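You operate a simulated robot arm through the tools that you are given. There is no shell and no other tool.

You are at the controls of a simulated robot arm. One attempt, no reset.

JOB
Wind the short roll with orange strap tight, then chock it.
Fine: on the rollers of the black roller bed, purple crank till the grey needle dial shows green; then along the white table mark, teal chock snug at its long side toward the purple oil cup.

The check looks at the end state, three seconds after you hand in, the way a careful person would. Anything else that was tipped, shoved, dropped, spilled or broken makes it a failure.

ROBOT AND FRAMES
A 6-joint arm with a two-finger gripper, fixed in place. Base frame: the origin is on the floor under the middle of its stand, x ahead of it, y to its left, z up. Readings come in m, rad, newtons and seconds.
It reaches about 1.572 m from its shoulder. Its first joint turns from -2.897 to 2.897 rad. Payload 2.45 kg.
The tool frame sits at the grasp point between the pads (the TCP): z along the fingers, y along the line on which they close. The tips reach 0.02 m beyond it. The gripper opens to 0.14 m; its body begins 0.168 m behind the TCP.
Orientation is told as [roll, pitch, yaw] about the base's x, y, z axes, in that order, counted from this pose: with the fingers straight down and closing along the base's y, the tool's x points along the base's -x, its y along +y and its z along -z.

CONTROLS
- The arm moves only by the tool send_rows. Its argument "targets" is a list of rows, each an object of numbers (a shift or turn left out is 0, a gripper value left out holds the last): "dx", "dy", "dz": the shift along the tool's x, y, z in m; "rx", "ry", "rz": the turn, a rotation vector about the tool's x, y, z in rad. In form: [{"dx": .., "dy": .., "dz": .., "rx": .., "ry": .., "rz": ..}, ...]. A call has 1 to 20 rows; each row is the pose to reach, as a shift and turn from the pose commanded when the call began, along the tool's axes at that moment. "jaw" is the finger opening in m, from 0 to 0.14, set as the call begins (left out, the last holds). A row lasts 0.2 s, in which the tool goes at most 0.05 m and 0.15 rad; a call with a longer step from one row to the next is refused whole, and so is a gripper value outside its range. Where a pose cannot be reached the arm comes as near as it can. A force on the tool above 40 N (or 10 N above the force at the start of the call, whichever is more), or a blocked arm, ends the call early, and 0.2 s more pass. Each finger travels about 0.045 m/s and halts on what it meets, pressing with about 22 N; the grip force reading is that of the motor and also rises with nothing between the fingers. The clock runs only during rows and for 0.2 s after the last one: add rows that repeat a pose to give the fingers time. It gives the time, the measured TCP pose, the force on the tool (base axes), the opening and the grip force at its end, in the units of the frame above (readings bear some noise), with the torque about the TCP (base axes, N m) and any sound that the robot's microphone picked up, and new pictures: "show" is both (left out), scene, wrist or none.
- Cameras (640 x 400 px; columns grow to the right, rows downward): "scene" is fixed at [0.3936, -0.6516, 1.4318]; the picture's right is [0.90, -0.44, 0.00], its down [-0.27, -0.54, -0.80] and it looks along [0.35, 0.71, -0.61] (base axes); focal length 294 px, centre (320, 200). "wrist" rides on the gripper at [0.078, 0.011, -0.209] in the tool frame; the picture's right is [-0.14, 0.99, 0.00], its down [-0.92, -0.13, -0.37] and it looks along [-0.37, -0.05, 0.93] (tool axes); focal length 280 px, centre (320, 200). There is no depth. A picture from a camera that has moved, and an enlarged one, comes with that camera's place and axes in the base frame and with its lens. The place of the scene camera against the robot may be out by one fixed shift of up to 0.025 m in any direction.
- inspect(camera, box): a new picture of the part [left, top, right, bottom] of that camera's present view, enlarged. No time passes.
- sign_off(): hands the job in; it is judged then, once.

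Nothing tells you positions but the pictures and the camera data. Unless the task says otherwise, let go and move clear before handing in.

The tools are called after ">>>" as name(argument=value, ...) on one line, values as JSON. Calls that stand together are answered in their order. send_rows: Moves the arm, as the interface text tells. Its arguments: {"type":"object","properties":{"targets":{"type":"array","items":{"type":"object","properties":{"dx":{"type":"number"},"dy":{"type":"number"},"dz":{"type":"number"},"rx":{"type":"number"},"ry":{"type":"number"},"rz":{"type":"number"}}}},"jaw":{"type":"number"},"show":{"type":"string","enum":["both","scene","wrist","none"]}},"required":["targets"]} The other tools are called the same way: inspect (camera, box) takes an enlarged picture of a part of a camera's view; sign_off () hands the job in.

At the start:

```text
time: 0.0
tool_pos: [0.6501, -0.2501, 1.2475]
orientation: [0.001, 0.002, 0.001]
wrist_force: [-0.8, -1.4, -0.1]
torque: [-0.02, -0.04, -0.01]
opening: 0.1399
grasp_force: 0.0
```

scene: 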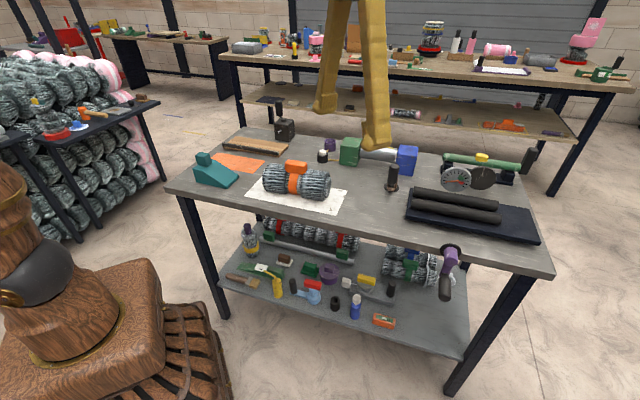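
wrist: 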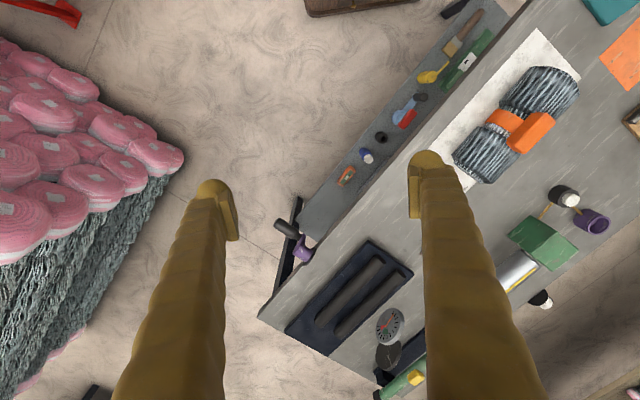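

I see a grey workbench carrying a roll with an orange strap, a teal wedge chock, a black roller bed, and a dial beside a green device. A purple crank is at the table's front edge. I'll enlarge the views before moving.

>>> inspect(camera="scene", box=[160, 120, 360, 245])

>>> inspect(camera="scene", box=[360, 130, 560, 255])

>>> inspect(camera="scene", box=[380, 220, 520, 308])

>>> inspect(camera="wrist", box=[250, 180, 450, 400])

>>> inspect(camera="wrist", box=[440, 0, 640, 320])

```text
3.20 times, centred on (260, 182) of scene
camera zoom: at [0.3936, -0.6516, 1.4318], right [0.9, -0.44, 0.0], down [-0.27, -0.54, -0.8], along [0.35, 0.71, -0.61], focal length 941 px, centre (512, 256)
```

zoom: 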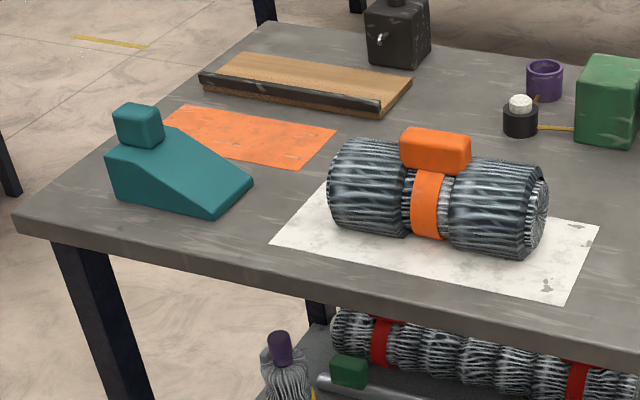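

```text
3.20 times, centred on (460, 192) of scene
camera zoom: at [0.3936, -0.6516, 1.4318], right [0.9, -0.44, 0.0], down [-0.27, -0.54, -0.8], along [0.35, 0.71, -0.61], focal length 941 px, centre (-128, 224)
```

zoom: 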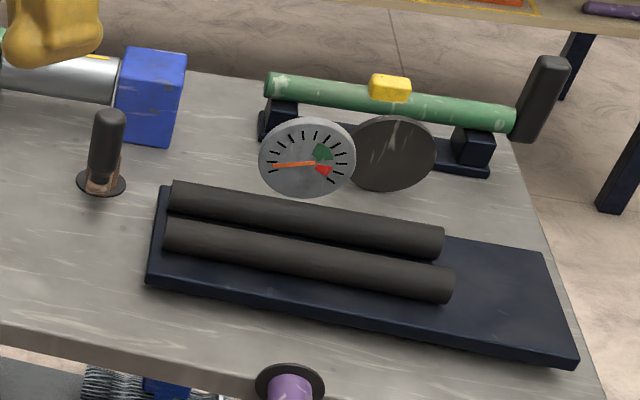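

```text
4.55 times, centred on (450, 264) of scene
camera zoom: at [0.3936, -0.6516, 1.4318], right [0.9, -0.44, 0.0], down [-0.27, -0.54, -0.8], along [0.35, 0.71, -0.61], focal length 1336 px, centre (-271, -91)
```

zoom: 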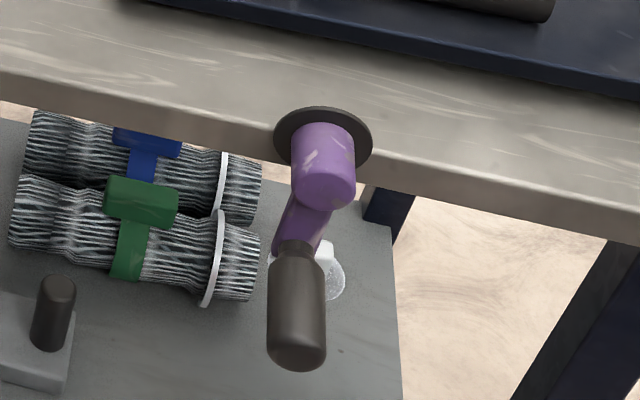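

```text
1.82 times, centred on (350, 290) of wrist
camera zoom: at [0.5717, -0.2391, 1.4585], right [0.14, 0.99, 0.0], down [0.92, -0.13, 0.37], along [0.37, -0.05, -0.93], focal length 510 px, centre (266, 36)
```

zoom: 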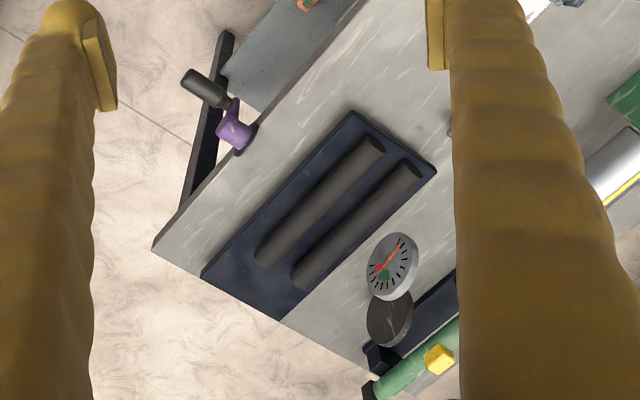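

```text
1.25 times, centred on (540, 160) of wrist
camera zoom: at [0.5717, -0.2391, 1.4585], right [0.14, 0.99, 0.0], down [0.92, -0.13, 0.37], along [0.37, -0.05, -0.93], focal length 350 px, centre (45, 250)
```

zoom: 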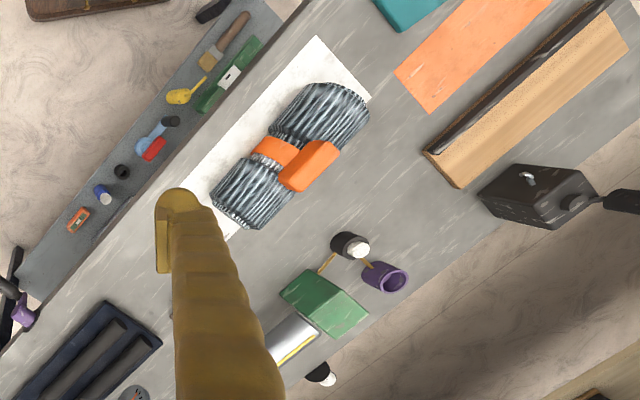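

The roll sits on the white mark at about (0.71, 0.17) and the table top is near z≈0.81. The roller bed is near (1.15, -0.24) and the crank is on the table edge near (0.98, -0.34). I'll survey with the wrist camera, starting above the roll.

>>> send_rows(targets=[{"dx": -0.005, "dy": 0.035, "dz": 0.004, "rz": 0.0654}, {"dx": -0.01, "dy": 0.07, "dz": 0.008, "rz": 0.1308}, {"dx": -0.015, "dy": 0.105, "dz": 0.012, "rz": 0.1962}, {"dx": -0.02, "dy": 0.14, "dz": 0.016, "rz": 0.2616}, {"dx": -0.025, "dy": 0.175, "dz": 0.02, "rz": 0.327}, {"dx": -0.03, "dy": 0.21, "dz": 0.024, "rz": 0.3924}, {"dx": -0.035, "dy": 0.245, "dz": 0.028, "rz": 0.4578}, {"dx": -0.04, "dy": 0.28, "dz": 0.032, "rz": 0.5232}, {"dx": -0.045, "dy": 0.315, "dz": 0.036, "rz": 0.5886}, {"dx": -0.05, "dy": 0.35, "dz": 0.04, "rz": 0.654}, {"dx": -0.055, "dy": 0.385, "dz": 0.044, "rz": 0.7194}, {"dx": -0.06, "dy": 0.42, "dz": 0.048, "rz": 0.7854}])

```text
time: 2.6
tool_pos: [0.7101, 0.171, 1.2007]
orientation: [0.0, -0.003, -0.786]
wrist_force: [-0.1, 0.9, -0.1]
torque: [-0.02, -0.03, 0.01]
opening: 0.1401
grasp_force: 0.0
camera wrist: at [0.6626, 0.233, 1.4106], right [0.8, 0.6, 0.0], down [0.56, -0.74, 0.37], along [0.22, -0.29, -0.93], focal length 280 px, centre (320, 200)
```

scene: 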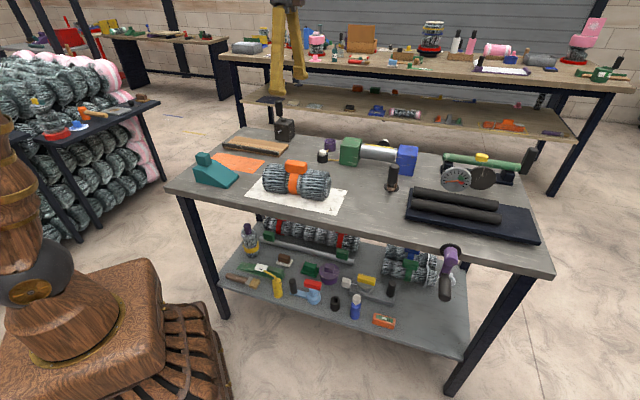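
wrist: 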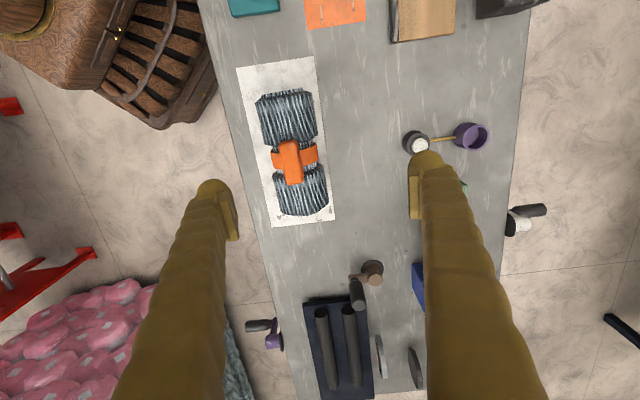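

The two wrist views triangulate the table top to z≈0.86. The white mark is about 0.32×0.14 m centred on (0.69, 0.105), with its long axis at about -45°, and the roll lies on it with its buckle top near z≈0.966. I'll take a closer view over the roll.

>>> send_rows(targets=[{"dx": -0.01, "dy": -0.019, "dz": 0.025}, {"dx": -0.019, "dy": -0.038, "dz": 0.05}, {"dx": -0.0283, "dy": -0.0566, "dz": 0.08}], show="wrist")

>>> inspect(camera="wrist", box=[200, 40, 440, 340])

```text
time: 3.4
tool_pos: [0.6901, 0.1102, 1.1184]
orientation: [0.0, 0.0, -0.786]
wrist_force: [0.1, -0.1, 0.5]
torque: [-0.02, 0.01, -0.01]
opening: 0.1398
grasp_force: 0.0
camera wrist: at [0.6415, 0.1732, 1.3296], right [0.8, 0.6, 0.0], down [0.56, -0.74, 0.37], along [0.22, -0.29, -0.93], focal length 280 px, centre (320, 200)
```

wrist: 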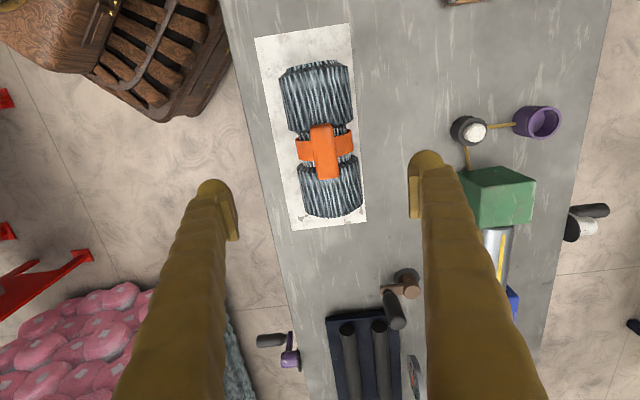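

```text
1.33 times, centred on (320, 190) of wrist
camera zoom: at [0.6415, 0.1732, 1.3296], right [0.8, 0.6, 0.0], down [0.56, -0.74, 0.37], along [0.22, -0.29, -0.93], focal length 374 px, centre (320, 213)
```

zoom: 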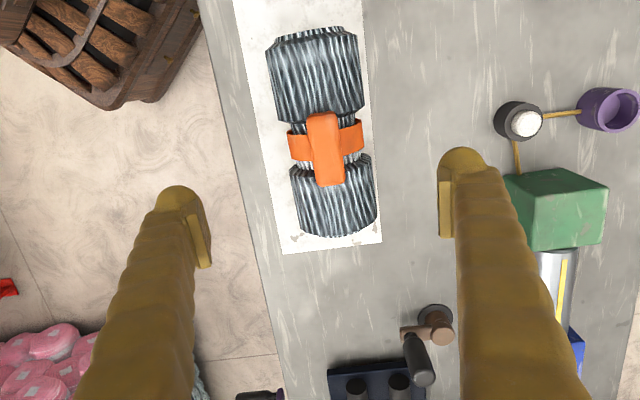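

The roll lies with its axis along the mark and an elongated orange buckle on top. The purple oil cup is on the far (+x+y) side near (0.95, 0.34). Next I'll look closely at the crank and roller bed.

>>> send_rows(targets=[{"dx": -0.0436, "dy": -0.0129}, {"dx": -0.0872, "dy": -0.0259}, {"dx": -0.1308, "dy": -0.0388}, {"dx": -0.1744, "dy": -0.0518}, {"dx": -0.218, "dy": -0.0647}, {"dx": -0.2616, "dy": -0.0776}, {"dx": -0.3052, "dy": -0.0906}, {"dx": -0.3489, "dy": -0.1035}, {"dx": -0.3925, "dy": -0.1165}, {"dx": -0.4361, "dy": -0.1294}, {"dx": -0.4797, "dy": -0.1424}, {"dx": -0.5233, "dy": -0.1553, "dz": 0.02}], show="wrist")

>>> inspect(camera="wrist", box=[240, 80, 440, 320])

```text
time: 6.0
tool_pos: [0.9493, -0.3687, 1.0998]
orientation: [0.001, -0.002, -0.785]
wrist_force: [-0.1, 0.6, 1.3]
torque: [-0.04, -0.04, -0.02]
opening: 0.1401
grasp_force: 0.1
camera wrist: at [0.9015, -0.3063, 1.3105], right [0.8, 0.6, 0.0], down [0.56, -0.74, 0.37], along [0.22, -0.29, -0.93], focal length 280 px, centre (320, 200)
```

wrist: 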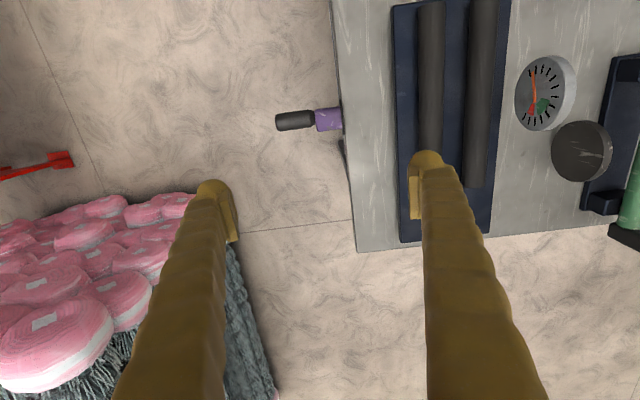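

```text
1.67 times, centred on (340, 200) of wrist
camera zoom: at [0.9015, -0.3063, 1.3105], right [0.8, 0.6, 0.0], down [0.56, -0.74, 0.37], along [0.22, -0.29, -0.93], focal length 467 px, centre (287, 200)
```

zoom: 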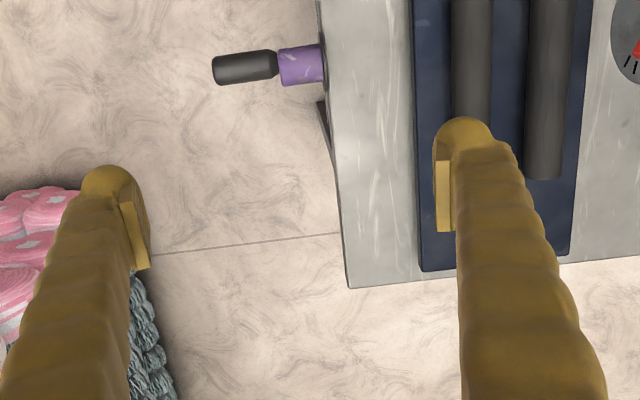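

I'm looking almost straight down on the crank: the hub is at the table edge near (0.945, -0.334) and the handle sticks horizontally outward. I'll tilt and view it from outside the table to get its height and arm radius.

>>> send_rows(targets=[{"dx": 0.0045, "dy": -0.04, "dz": 0.02, "rx": -0.13}, {"dx": 0.009, "dy": -0.07, "dz": 0.055, "rx": -0.26}, {"dx": 0.0135, "dy": -0.095, "dz": 0.095, "rx": -0.39}, {"dx": 0.018, "dy": -0.115, "dz": 0.138, "rx": -0.52}, {"dx": 0.0225, "dy": -0.135, "dz": 0.18, "rx": -0.65}, {"dx": 0.0269, "dy": -0.15, "dz": 0.225, "rx": -0.785}], show="both")

>>> inspect(camera="wrist", box=[220, 60, 440, 320])

```text
time: 7.4
tool_pos: [0.8254, -0.458, 0.8757]
orientation: [0.786, -0.004, -0.786]
wrist_force: [0.2, -0.1, 0.8]
torque: [-0.08, 0.07, -0.02]
opening: 0.14
grasp_force: 0.1
camera wrist: at [0.6703, -0.5018, 1.0318], right [0.59, 0.4, 0.7], down [0.4, -0.9, 0.17], along [0.7, 0.18, -0.69], focal length 280 px, centre (320, 200)
```

scene: 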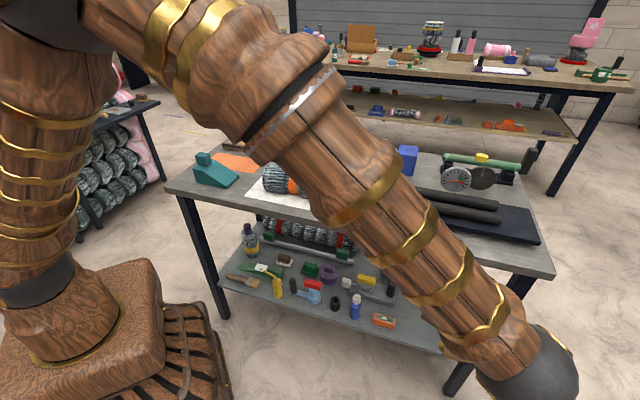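
wrist: 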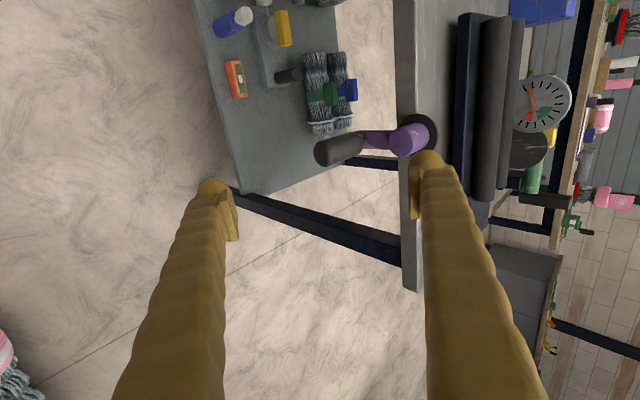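

```text
1.54 times, centred on (330, 190) of wrist
camera zoom: at [0.6703, -0.5018, 1.0318], right [0.59, 0.4, 0.7], down [0.4, -0.9, 0.17], along [0.7, 0.18, -0.69], focal length 431 px, centre (305, 215)
```

zoom: 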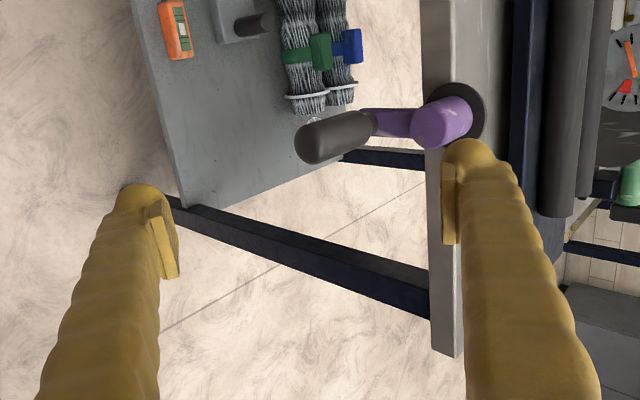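

The crank arm hangs straight down: hub axis at z≈0.86, handle at z≈0.808 from (0.922, -0.352) to (0.875, -0.395), radius about 0.055 m. Next I'll look at the rollers and dial from the same tilt.

>>> send_rows(targets=[{"dx": 0.0, "dy": 0.043, "dz": 0.0}, {"dx": 0.001, "dy": 0.086, "dz": 0.005}, {"dx": 0.001, "dy": 0.129, "dz": 0.012}, {"dx": 0.002, "dy": 0.172, "dz": 0.02}, {"dx": 0.002, "dy": 0.215, "dz": 0.028}, {"dx": 0.002, "dy": 0.2554, "dz": 0.0376}], show="wrist")

>>> inspect(camera="wrist", box=[280, 0, 540, 220])

```text
time: 8.8
tool_pos: [0.9685, -0.3109, 1.0291]
orientation: [0.786, 0.001, -0.787]
wrist_force: [-0.2, -0.5, 0.6]
torque: [0.0, 0.0, -0.01]
opening: 0.1401
grasp_force: 0.1
camera wrist: at [0.814, -0.3545, 1.185], right [0.59, 0.4, 0.7], down [0.4, -0.9, 0.17], along [0.7, 0.18, -0.69], focal length 280 px, centre (320, 200)
```

wrist: 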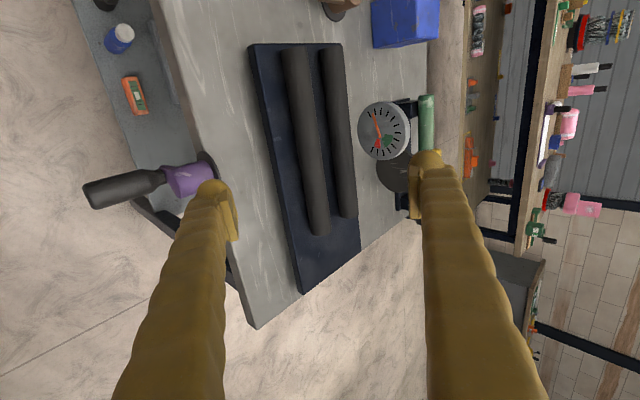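

```text
1.82 times, centred on (410, 110) of wrist
camera zoom: at [0.814, -0.3545, 1.185], right [0.59, 0.4, 0.7], down [0.4, -0.9, 0.17], along [0.7, 0.18, -0.69], focal length 510 px, centre (156, 364)
```

zoom: 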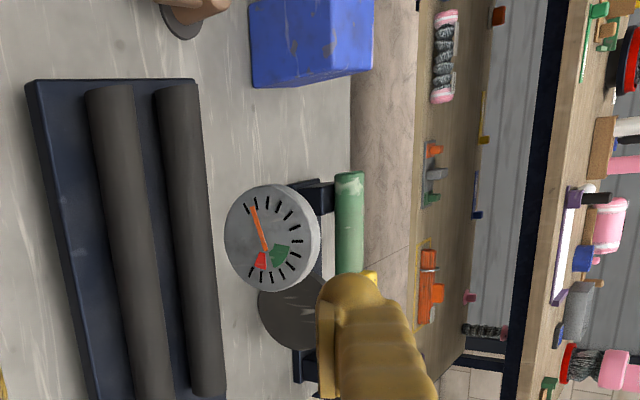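

The cradle between the two rollers is centred near (1.064, -0.215), with roller centres at z≈0.90 and 0.064 m apart. The dial needle is at rest on the left, with green then red on the right side. I'll go back above the roll, vertical and with the jaws wide, to pick it up.

>>> send_rows(targets=[{"dx": 0.0412, "dy": 0.0166, "dz": -0.002, "rx": 0.0654}, {"dx": 0.0823, "dy": 0.0282, "dz": -0.001, "rx": 0.1308}, {"dx": 0.1235, "dy": 0.0398, "dz": 0.0, "rx": 0.1962}, {"dx": 0.1646, "dy": 0.0514, "dz": 0.002, "rx": 0.2616}, {"dx": 0.2058, "dy": 0.0613, "dz": 0.004, "rx": 0.327}, {"dx": 0.247, "dy": 0.0727, "dz": 0.006, "rx": 0.3924}, {"dx": 0.2881, "dy": 0.0833, "dz": 0.007, "rx": 0.4578}, {"dx": 0.3293, "dy": 0.0949, "dz": 0.008, "rx": 0.5232}, {"dx": 0.3704, "dy": 0.1055, "dz": 0.009, "rx": 0.5886}, {"dx": 0.4116, "dy": 0.1161, "dz": 0.01, "rx": 0.654}, {"dx": 0.4528, "dy": 0.1277, "dz": 0.011, "rx": 0.7194}, {"dx": 0.4939, "dy": 0.1393, "dz": 0.0121, "rx": 0.7854}], show="wrist")

```text
time: 11.4
tool_pos: [0.6957, 0.1175, 1.1182]
orientation: [-0.003, -0.001, -0.784]
wrist_force: [-0.1, 0.2, -0.5]
torque: [-0.03, 0.02, 0.01]
opening: 0.1401
grasp_force: 0.1
camera wrist: at [0.6483, 0.1806, 1.3291], right [0.8, 0.6, 0.0], down [0.56, -0.74, 0.37], along [0.22, -0.3, -0.93], focal length 280 px, centre (320, 200)
```

wrist: 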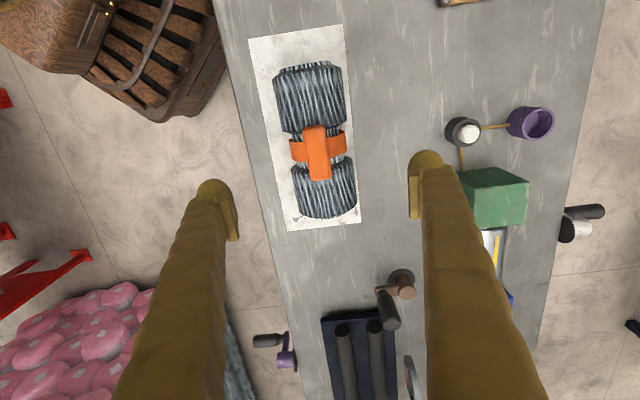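

The TCP is directly over the buckle and aligned with the roll axis. I'll descend to grip the roll around its middle.

>>> send_rows(targets=[{"dy": -0.001, "dz": 0.04}, {"dy": -0.002, "dz": 0.08}, {"dy": -0.002, "dz": 0.12}, {"dy": -0.002, "dz": 0.16}, {"dy": -0.002, "dz": 0.19}, {"dy": -0.002, "dz": 0.203}])

```text
time: 12.8
tool_pos: [0.6963, 0.1146, 0.9154]
orientation: [0.001, 0.0, -0.784]
wrist_force: [-0.5, 0.8, 0.2]
torque: [0.02, -0.01, -0.01]
opening: 0.1398
grasp_force: 0.1
camera wrist: at [0.6486, 0.1785, 1.1252], right [0.8, 0.6, 0.0], down [0.56, -0.74, 0.37], along [0.22, -0.29, -0.93], focal length 280 px, centre (320, 200)
```

scene: 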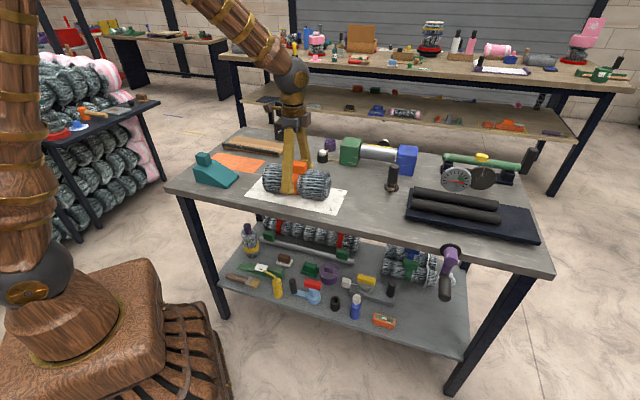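
wrist: 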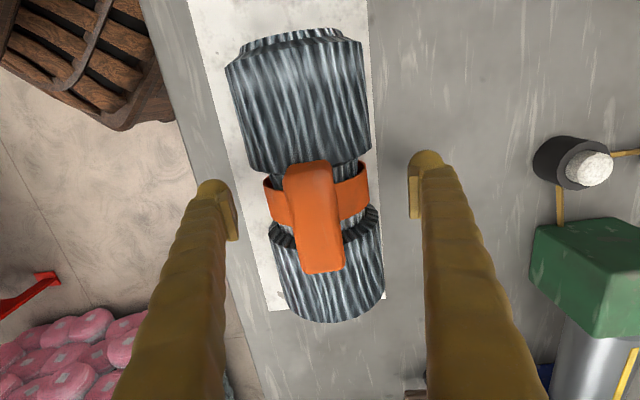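

The fingers straddle the strap waist, centred. I'll close the jaws.

>>> send_rows(targets=[{"dz": 0.0}, {"dz": 0.0}, {"dz": 0.0}, {"dz": 0.0}, {"dz": 0.0}, {"dz": 0.0}, {"dz": 0.0}], jaw=0.04, show="wrist")

```text
time: 14.4
tool_pos: [0.6958, 0.1171, 0.9158]
orientation: [0.0, 0.001, -0.785]
wrist_force: [-0.5, 0.1, 0.1]
torque: [0.02, 0.0, 0.31]
opening: 0.0796
grasp_force: 21.6
camera wrist: at [0.6486, 0.1786, 1.1256], right [0.8, 0.6, 0.0], down [0.56, -0.74, 0.37], along [0.22, -0.29, -0.93], focal length 280 px, centre (320, 200)
```

wrist: 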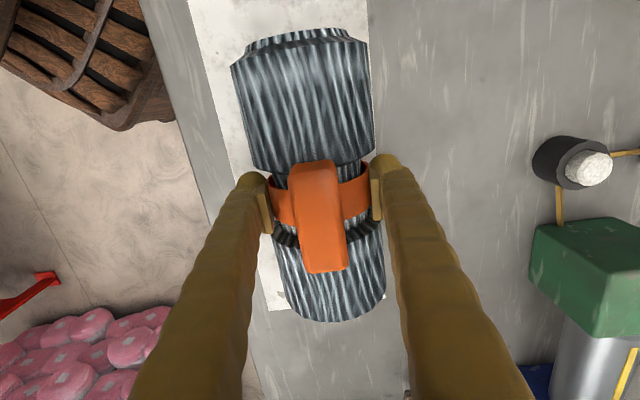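

The jaws hold the waist at 0.080 m with 21.6 N. I'll lift a little and check the weight.

>>> send_rows(targets=[{"dz": -0.01}, {"dz": -0.025}, {"dz": -0.04}, {"dz": -0.04}], show="both")

```text
time: 15.4
tool_pos: [0.6959, 0.115, 0.956]
orientation: [-0.001, 0.002, -0.784]
wrist_force: [-0.3, 0.3, 0.1]
torque: [0.0, -0.02, -0.02]
opening: 0.0398
grasp_force: 0.2
camera wrist: at [0.6476, 0.1783, 1.1662], right [0.8, 0.6, 0.0], down [0.56, -0.74, 0.37], along [0.22, -0.29, -0.93], focal length 280 px, centre (320, 200)
```

scene: 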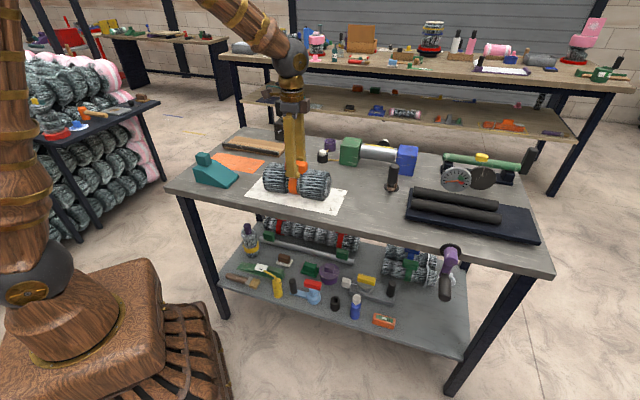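
wrist: 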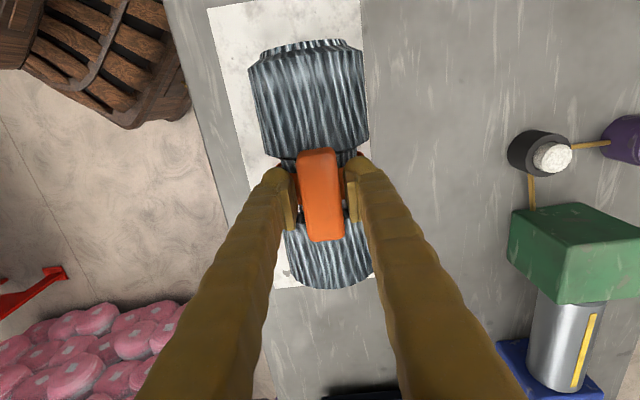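

The roll stayed put while the fingers slid up off the waist, so I gripped too high. I'll reopen, go lower so the pads span below the waist's centre, and try again slowly.

>>> send_rows(targets=[{"dz": 0.0}, {"dz": 0.0}, {"dz": 0.0}, {"dz": 0.0}, {"dz": 0.0}, {"dz": 0.0}, {"dz": 0.0}], jaw=0.14, show="wrist")

>>> inspect(camera="wrist", box=[220, 20, 420, 300])

>>> inspect(camera="scene", box=[230, 120, 370, 220])

```text
time: 17.0
tool_pos: [0.6954, 0.1152, 0.9552]
orientation: [0.001, 0.001, -0.786]
wrist_force: [0.1, 0.4, 0.1]
torque: [-0.04, -0.02, 0.01]
opening: 0.1397
grasp_force: 0.0
camera wrist: at [0.6477, 0.1783, 1.1661], right [0.8, 0.6, 0.0], down [0.56, -0.74, 0.37], along [0.22, -0.29, -0.93], focal length 280 px, centre (320, 200)
```

wrist: 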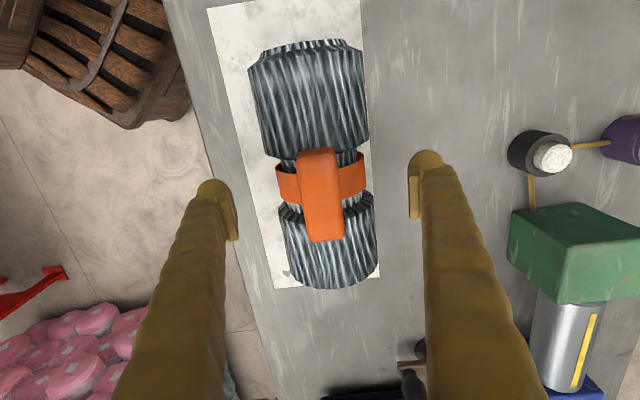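

```text
1.43 times, centred on (320, 160) of wrist
camera zoom: at [0.6477, 0.1783, 1.1661], right [0.8, 0.6, 0.0], down [0.56, -0.74, 0.37], along [0.22, -0.29, -0.93], focal length 401 px, centre (320, 257)
```

zoom: 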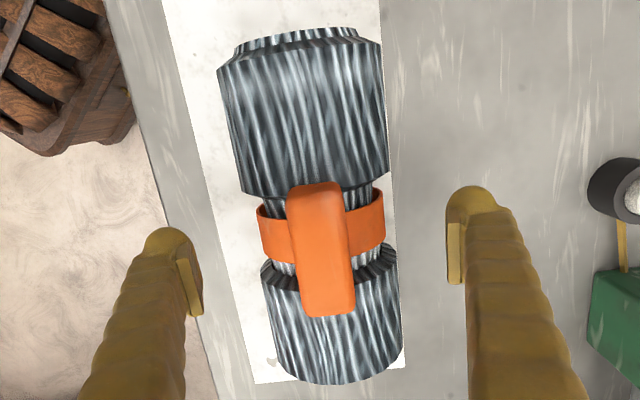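

```text
4.00 times, centred on (300, 170) of scene
camera zoom: at [0.3936, -0.6516, 1.4318], right [0.9, -0.44, 0.0], down [-0.27, -0.54, -0.8], along [0.35, 0.71, -0.61], focal length 1176 px, centre (400, 320)
```

zoom: 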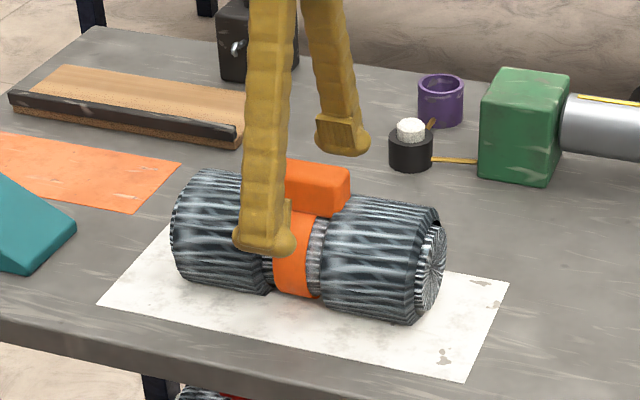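

The strap buckle is a solid block standing proud of the roll, which makes a good flat-sided handle. I'll grip that instead, raising a few mm so the tips clear the strap.

>>> send_rows(targets=[{"dz": -0.005}, {"dz": -0.005}, {"dz": -0.005}, {"dz": -0.005}, {"dz": -0.005}, {"dz": -0.005}, {"dz": -0.005}, {"dz": -0.005}, {"dz": -0.005}, {"dz": -0.005}], jaw=0.01, show="both")

>>> inspect(camera="scene", box=[230, 120, 370, 220])

```text
time: 19.2
tool_pos: [0.6951, 0.116, 0.9619]
orientation: [-0.002, -0.001, -0.785]
wrist_force: [1.6, 0.9, 2.3]
torque: [0.02, -0.07, 0.03]
opening: 0.0293
grasp_force: 21.2
camera wrist: at [0.6475, 0.1783, 1.1714], right [0.8, 0.6, 0.0], down [0.56, -0.74, 0.37], along [0.22, -0.29, -0.93], focal length 280 px, centre (320, 200)
```

scene: 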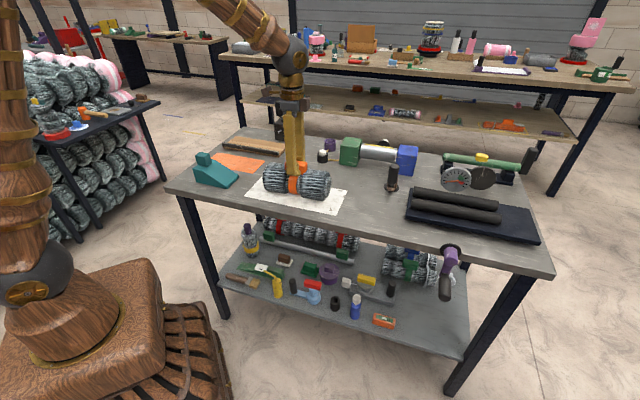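
wrist: 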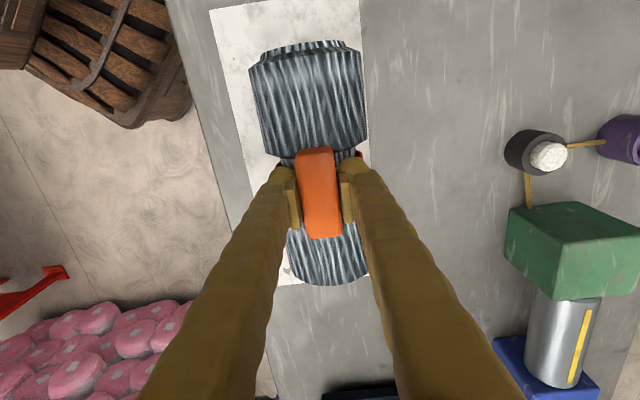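

```text
4.00 times, centred on (300, 170) of scene
camera zoom: at [0.3936, -0.6516, 1.4318], right [0.9, -0.44, 0.0], down [-0.27, -0.54, -0.8], along [0.35, 0.71, -0.61], focal length 1176 px, centre (400, 320)
```

zoom: 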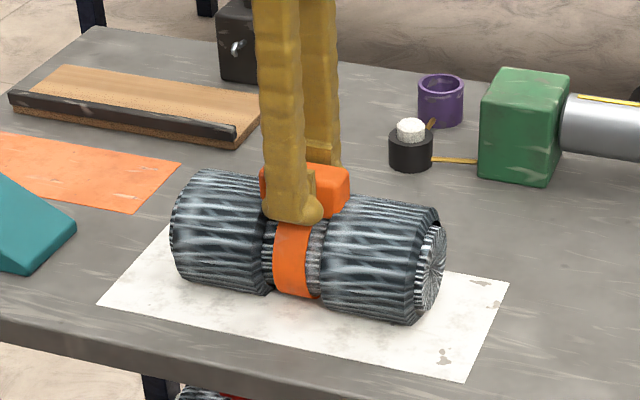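

The buckle is gripped at 0.029 m with 21 N. I'll lift slowly and check.

>>> send_rows(targets=[{"dz": -0.004}, {"dz": -0.008}, {"dz": -0.012}, {"dz": -0.016}, {"dz": -0.02}, {"dz": -0.025}, {"dz": -0.03}, {"dz": -0.03}], show="both")

```text
time: 21.0
tool_pos: [0.6956, 0.1148, 0.9921]
orientation: [-0.001, -0.001, -0.786]
wrist_force: [0.2, 0.2, -5.5]
torque: [-0.01, 0.03, 0.03]
opening: 0.0296
grasp_force: 22.0
camera wrist: at [0.6476, 0.1773, 1.2013], right [0.8, 0.6, 0.0], down [0.56, -0.74, 0.37], along [0.22, -0.29, -0.93], focal length 280 px, centre (320, 200)
```

scene: 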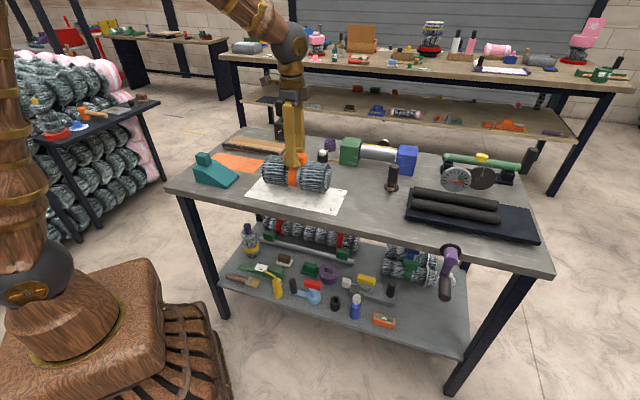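
wrist: 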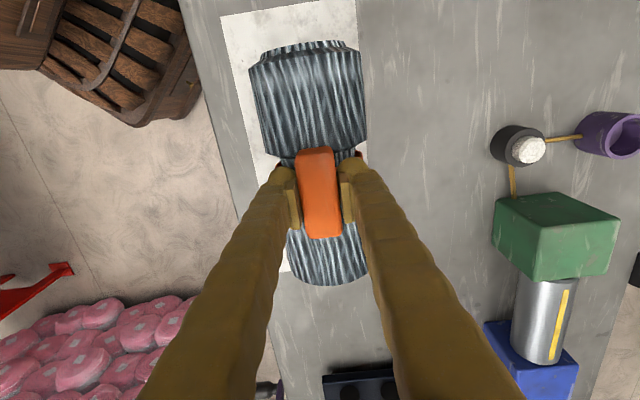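

The roll is lifted and weighs about 5.5 N. I'll raise it and carry it over to the roller bed, high enough to clear the copper crank and dial.

>>> send_rows(targets=[{"dz": -0.03}, {"dz": -0.06}, {"dz": -0.095}, {"dz": -0.128}, {"dx": -0.0353, "dy": 0.002, "dz": -0.128}, {"dx": -0.0705, "dy": 0.0039, "dz": -0.128}, {"dx": -0.1058, "dy": 0.0059, "dz": -0.128}, {"dx": -0.1411, "dy": 0.0079, "dz": -0.128}, {"dx": -0.1763, "dy": 0.0099, "dz": -0.128}, {"dx": -0.2116, "dy": 0.0118, "dz": -0.128}, {"dx": -0.2469, "dy": 0.0138, "dz": -0.128}, {"dx": -0.2821, "dy": 0.0158, "dz": -0.128}, {"dx": -0.3174, "dy": 0.0177, "dz": -0.128}, {"dx": -0.3526, "dy": 0.0197, "dz": -0.128}, {"dx": -0.3879, "dy": 0.0217, "dz": -0.128}, {"dx": -0.4232, "dy": 0.0237, "dz": -0.128}, {"dx": -0.4584, "dy": 0.0256, "dz": -0.128}, {"dx": -0.4937, "dy": 0.0276, "dz": -0.128}], show="both")

>>> inspect(camera="wrist", box=[200, 40, 440, 340])

>>> inspect(camera="scene", box=[370, 110, 550, 240])

```text
time: 24.8
tool_pos: [1.0642, -0.2136, 1.1208]
orientation: [-0.002, -0.002, -0.785]
wrist_force: [-0.9, 0.6, -5.2]
torque: [-0.05, -0.04, -0.03]
opening: 0.029
grasp_force: 21.6
camera wrist: at [1.0162, -0.1504, 1.3303], right [0.8, 0.6, 0.0], down [0.56, -0.74, 0.37], along [0.22, -0.29, -0.93], focal length 280 px, centre (320, 200)
```

scene: 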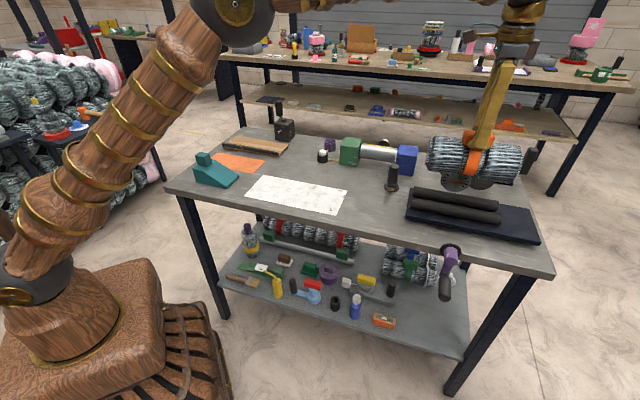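
wrist: 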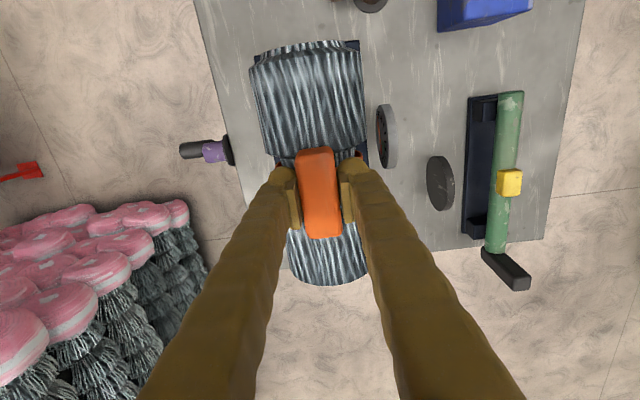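

```text
1.33 times, centred on (320, 190) of wrist
camera zoom: at [1.0162, -0.1504, 1.3303], right [0.8, 0.6, 0.0], down [0.56, -0.74, 0.37], along [0.22, -0.29, -0.93], focal length 374 px, centre (320, 213)
```

zoom: 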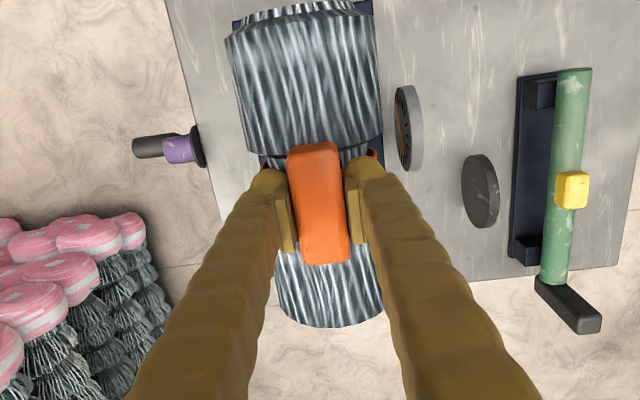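

```text
3.08 times, centred on (460, 175) of scene
camera zoom: at [0.3936, -0.6516, 1.4318], right [0.9, -0.44, 0.0], down [-0.27, -0.54, -0.8], along [0.35, 0.71, -0.61], focal length 904 px, centre (-111, 277)
```

zoom: 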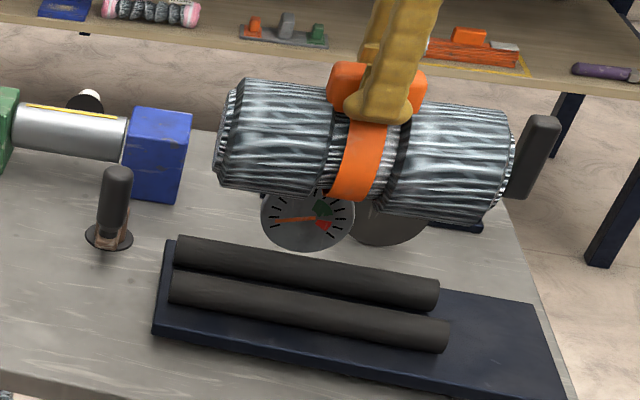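

The roll is above the bed and lines up in e1/e2 with my cradle estimate. I'll lower it to just above the rollers and check again.

>>> send_rows(targets=[{"dz": 0.025}, {"dz": 0.05}, {"dz": 0.07}, {"dz": 0.085}, {"dz": 0.085}], show="both")

>>> inspect(camera="scene", box=[380, 130, 540, 240])

>>> inspect(camera="wrist", box=[200, 0, 440, 300])

```text
time: 26.0
tool_pos: [1.0643, -0.2131, 1.0339]
orientation: [0.0, 0.0, -0.786]
wrist_force: [-0.5, 0.5, -5.2]
torque: [0.0, 0.01, -0.02]
opening: 0.0294
grasp_force: 22.0
camera wrist: at [1.0166, -0.1513, 1.2447], right [0.8, 0.6, 0.0], down [0.56, -0.74, 0.37], along [0.22, -0.29, -0.93], focal length 280 px, centre (320, 200)
```

scene: 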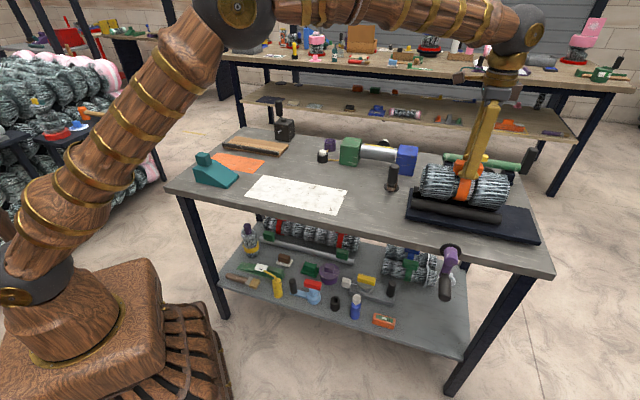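
wrist: 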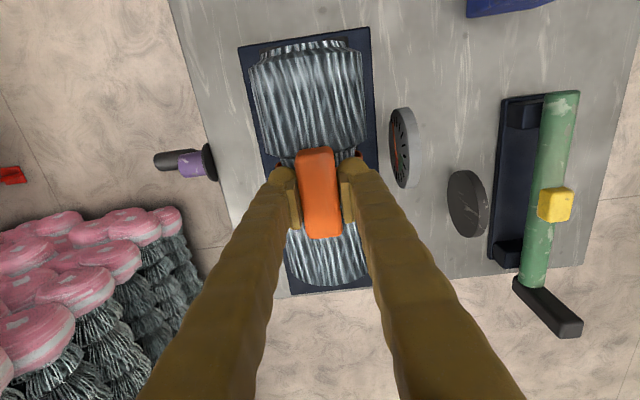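

```text
3.64 times, centred on (460, 185) of scene
camera zoom: at [0.3936, -0.6516, 1.4318], right [0.9, -0.44, 0.0], down [-0.27, -0.54, -0.8], along [0.35, 0.71, -0.61], focal length 1069 px, centre (-189, 254)
```

zoom: 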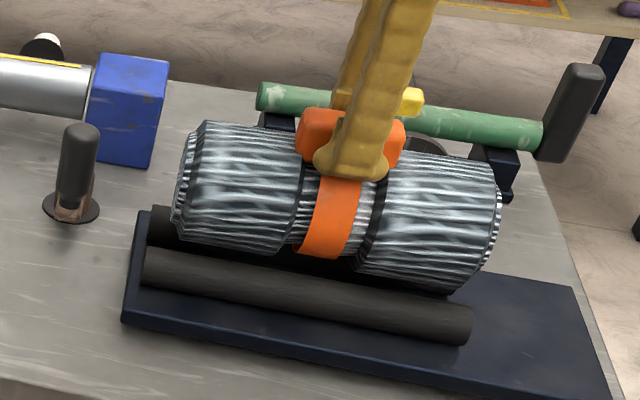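

```text
1.33 times, centred on (320, 150) of wrist
camera zoom: at [1.0166, -0.1513, 1.2447], right [0.8, 0.6, 0.0], down [0.56, -0.74, 0.37], along [0.22, -0.29, -0.93], focal length 374 px, centre (320, 267)
```

zoom: 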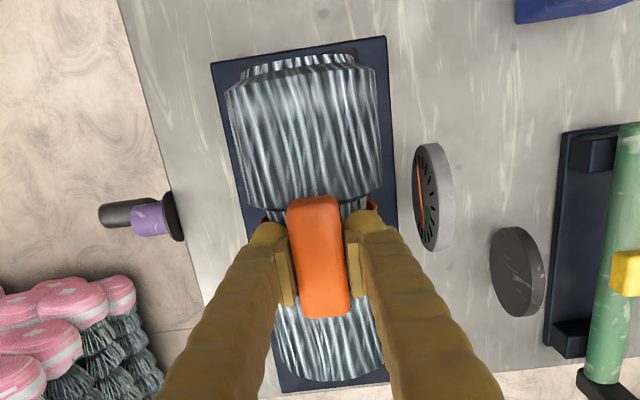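

The roll hovers just above the rollers, parallel to them. I'll lower in small steps while watching the force.

>>> send_rows(targets=[{"dz": 0.004}, {"dz": 0.008}, {"dz": 0.012}, {"dz": 0.012}], show="none")

```text
time: 27.0
tool_pos: [1.0646, -0.2152, 1.0227]
orientation: [0.001, -0.001, -0.784]
wrist_force: [0.5, 0.3, -6.0]
torque: [-0.01, 0.02, -0.03]
opening: 0.0293
grasp_force: 22.1
```

>>> send_rows(targets=[{"dz": 0.003}, {"dz": 0.006}, {"dz": 0.009}, {"dz": 0.009}], show="none")

```text
time: 28.0
tool_pos: [1.0644, -0.2148, 1.0144]
orientation: [0.001, -0.001, -0.784]
wrist_force: [-1.9, -5.4, 13.9]
torque: [-0.13, 0.09, -0.02]
opening: 0.0292
grasp_force: 22.2
```

Contact is at TCP z≈1.014, with a small sideways push toward -e2. I'll ease off slightly and shift a couple of mm to centre in the groove.

>>> send_rows(targets=[{"dz": -0.001, "dy": -0.001}, {"dz": -0.0015, "dy": -0.002}, {"dz": -0.0015, "dy": -0.002}], show="scene")

>>> inspect(camera="scene", box=[380, 130, 540, 240])

```text
time: 28.8
tool_pos: [1.0635, -0.2148, 1.014]
orientation: [0.0, 0.0, -0.786]
wrist_force: [7.2, 1.3, 9.5]
torque: [0.08, -0.28, 0.0]
opening: 0.0295
grasp_force: 22.2
```

scene: 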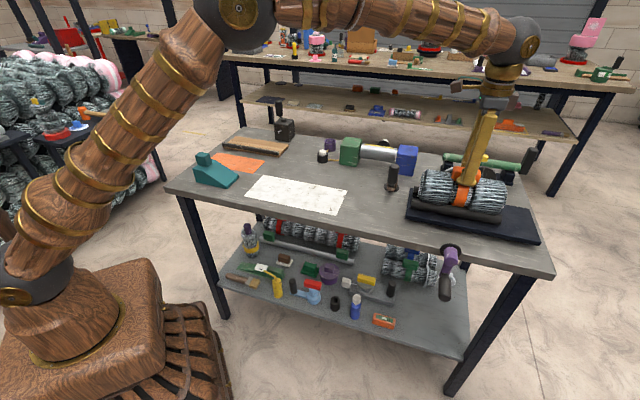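

```text
3.64 times, centred on (460, 185) of scene
camera zoom: at [0.3936, -0.6516, 1.4318], right [0.9, -0.44, 0.0], down [-0.27, -0.54, -0.8], along [0.35, 0.71, -0.61], focal length 1069 px, centre (-189, 254)
```

zoom: 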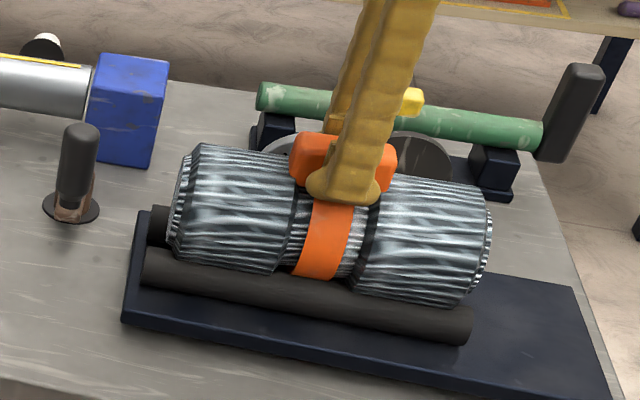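

It's seated on both rollers with forces nearly balanced. I'll relieve the load and open the jaws only partly, because the dial stands just behind.

>>> send_rows(targets=[{"dz": -0.001, "dy": 0.001}, {"dz": -0.001, "dy": 0.001}, {"dz": -0.001, "dy": 0.001}], show="none")

>>> send_rows(targets=[{"dz": 0.0}, {"dz": 0.0}, {"dz": 0.0}, {"dz": 0.0}], jaw=0.065, show="both")

```text
time: 29.6
tool_pos: [1.0627, -0.2148, 1.0148]
orientation: [-0.002, 0.0, -0.785]
wrist_force: [-0.3, 0.4, -6.9]
torque: [0.0, -0.03, 0.02]
opening: 0.0292
grasp_force: 21.9
```

```text
time: 30.6
tool_pos: [1.0646, -0.216, 1.0161]
orientation: [-0.001, 0.0, -0.787]
wrist_force: [0.5, 0.2, -0.3]
torque: [0.0, 0.04, -0.03]
opening: 0.0651
grasp_force: 0.1
camera wrist: at [1.0158, -0.1525, 1.2254], right [0.8, 0.6, 0.0], down [0.56, -0.74, 0.37], along [0.22, -0.29, -0.93], focal length 280 px, centre (320, 200)
```

scene: 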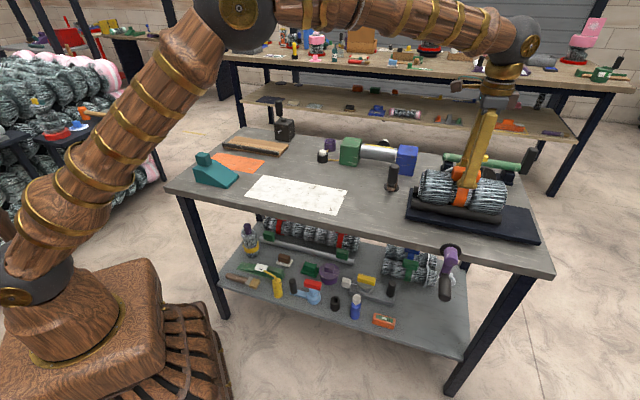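
wrist: 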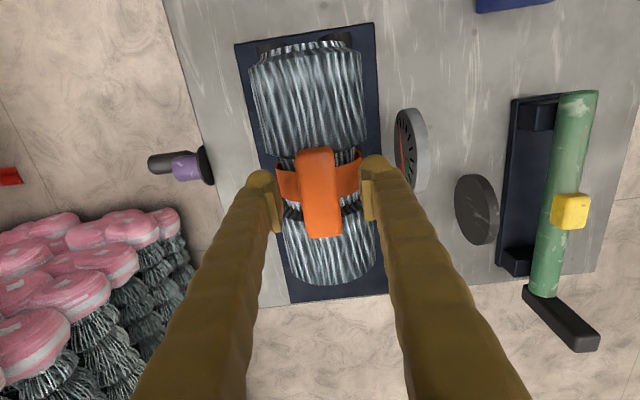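

The roll is resting in the cradle. I'll lift off and go to the crank, turning the gripper 90° so the jaws close across the handle, with the camera looking toward the table.

>>> send_rows(targets=[{"dz": -0.03}, {"dz": -0.07}, {"dz": -0.115}, {"dz": -0.13, "dx": 0.0006, "dy": -0.0213, "rz": -0.1428}, {"dz": -0.13, "dx": 0.0012, "dy": -0.0426, "rz": -0.2856}, {"dz": -0.13, "dx": 0.0018, "dy": -0.0638, "rz": -0.4284}, {"dz": -0.13, "dx": 0.0024, "dy": -0.0851, "rz": -0.5712}, {"dz": -0.13, "dx": 0.003, "dy": -0.1064, "rz": -0.714}, {"dz": -0.13, "dx": 0.0035, "dy": -0.1277, "rz": -0.8568}, {"dz": -0.13, "dx": 0.0041, "dy": -0.149, "rz": -0.9996}, {"dz": -0.13, "dx": 0.0047, "dy": -0.1703, "rz": -1.1424}, {"dz": -0.13, "dx": 0.0053, "dy": -0.1915, "rz": -1.2852}, {"dz": -0.13, "dx": 0.0059, "dy": -0.2128, "rz": -1.428}, {"dz": -0.13, "dx": 0.0065, "dy": -0.2341, "rz": -1.5708}], show="both")

>>> inspect(camera="wrist", box=[200, 0, 440, 300])

>>> inspect(camera="scene", box=[380, 130, 540, 240])

```text
time: 33.6
tool_pos: [0.8934, -0.3766, 1.1443]
orientation: [-0.001, -0.002, 0.785]
wrist_force: [0.7, 0.7, 0.0]
torque: [-0.02, 0.01, 0.02]
opening: 0.065
grasp_force: 0.0
camera wrist: at [0.8306, -0.4241, 1.3546], right [-0.6, 0.8, 0.0], down [0.74, 0.56, 0.37], along [0.29, 0.22, -0.93], focal length 280 px, centre (320, 200)
```

scene: 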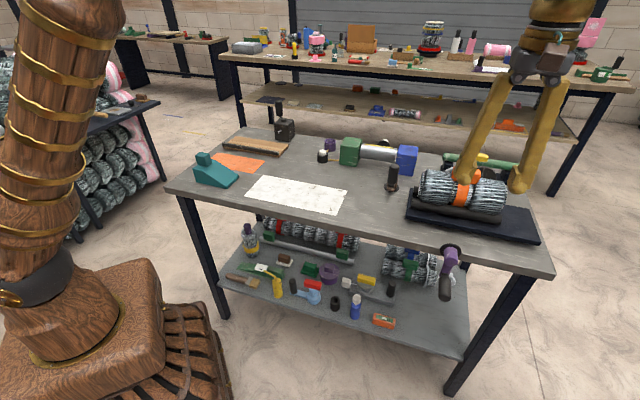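
wrist: 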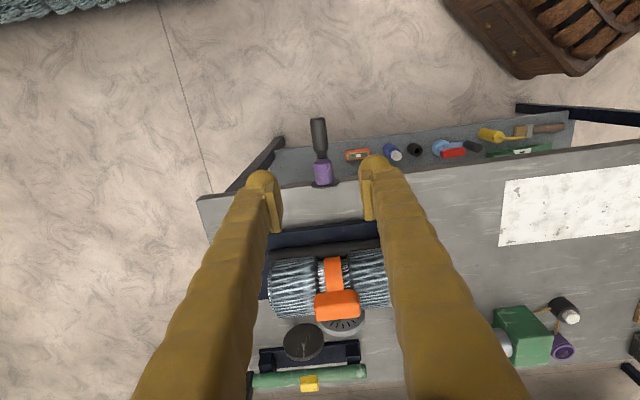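

```text
1.33 times, centred on (320, 150) of wrist
camera zoom: at [0.8306, -0.4241, 1.3546], right [-0.6, 0.8, 0.0], down [0.74, 0.56, 0.37], along [0.29, 0.22, -0.93], focal length 374 px, centre (320, 267)
```

zoom: 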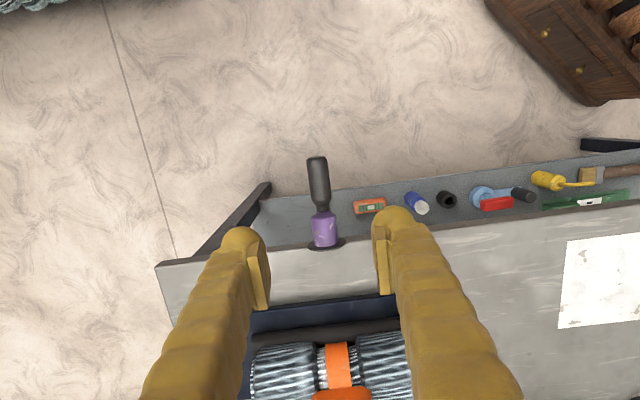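

```text
3.64 times, centred on (460, 185) of scene
camera zoom: at [0.3936, -0.6516, 1.4318], right [0.9, -0.44, 0.0], down [-0.27, -0.54, -0.8], along [0.35, 0.71, -0.61], focal length 1069 px, centre (-189, 254)
```

zoom: 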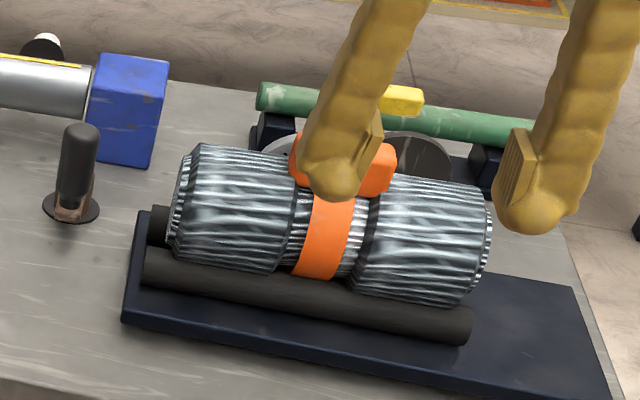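

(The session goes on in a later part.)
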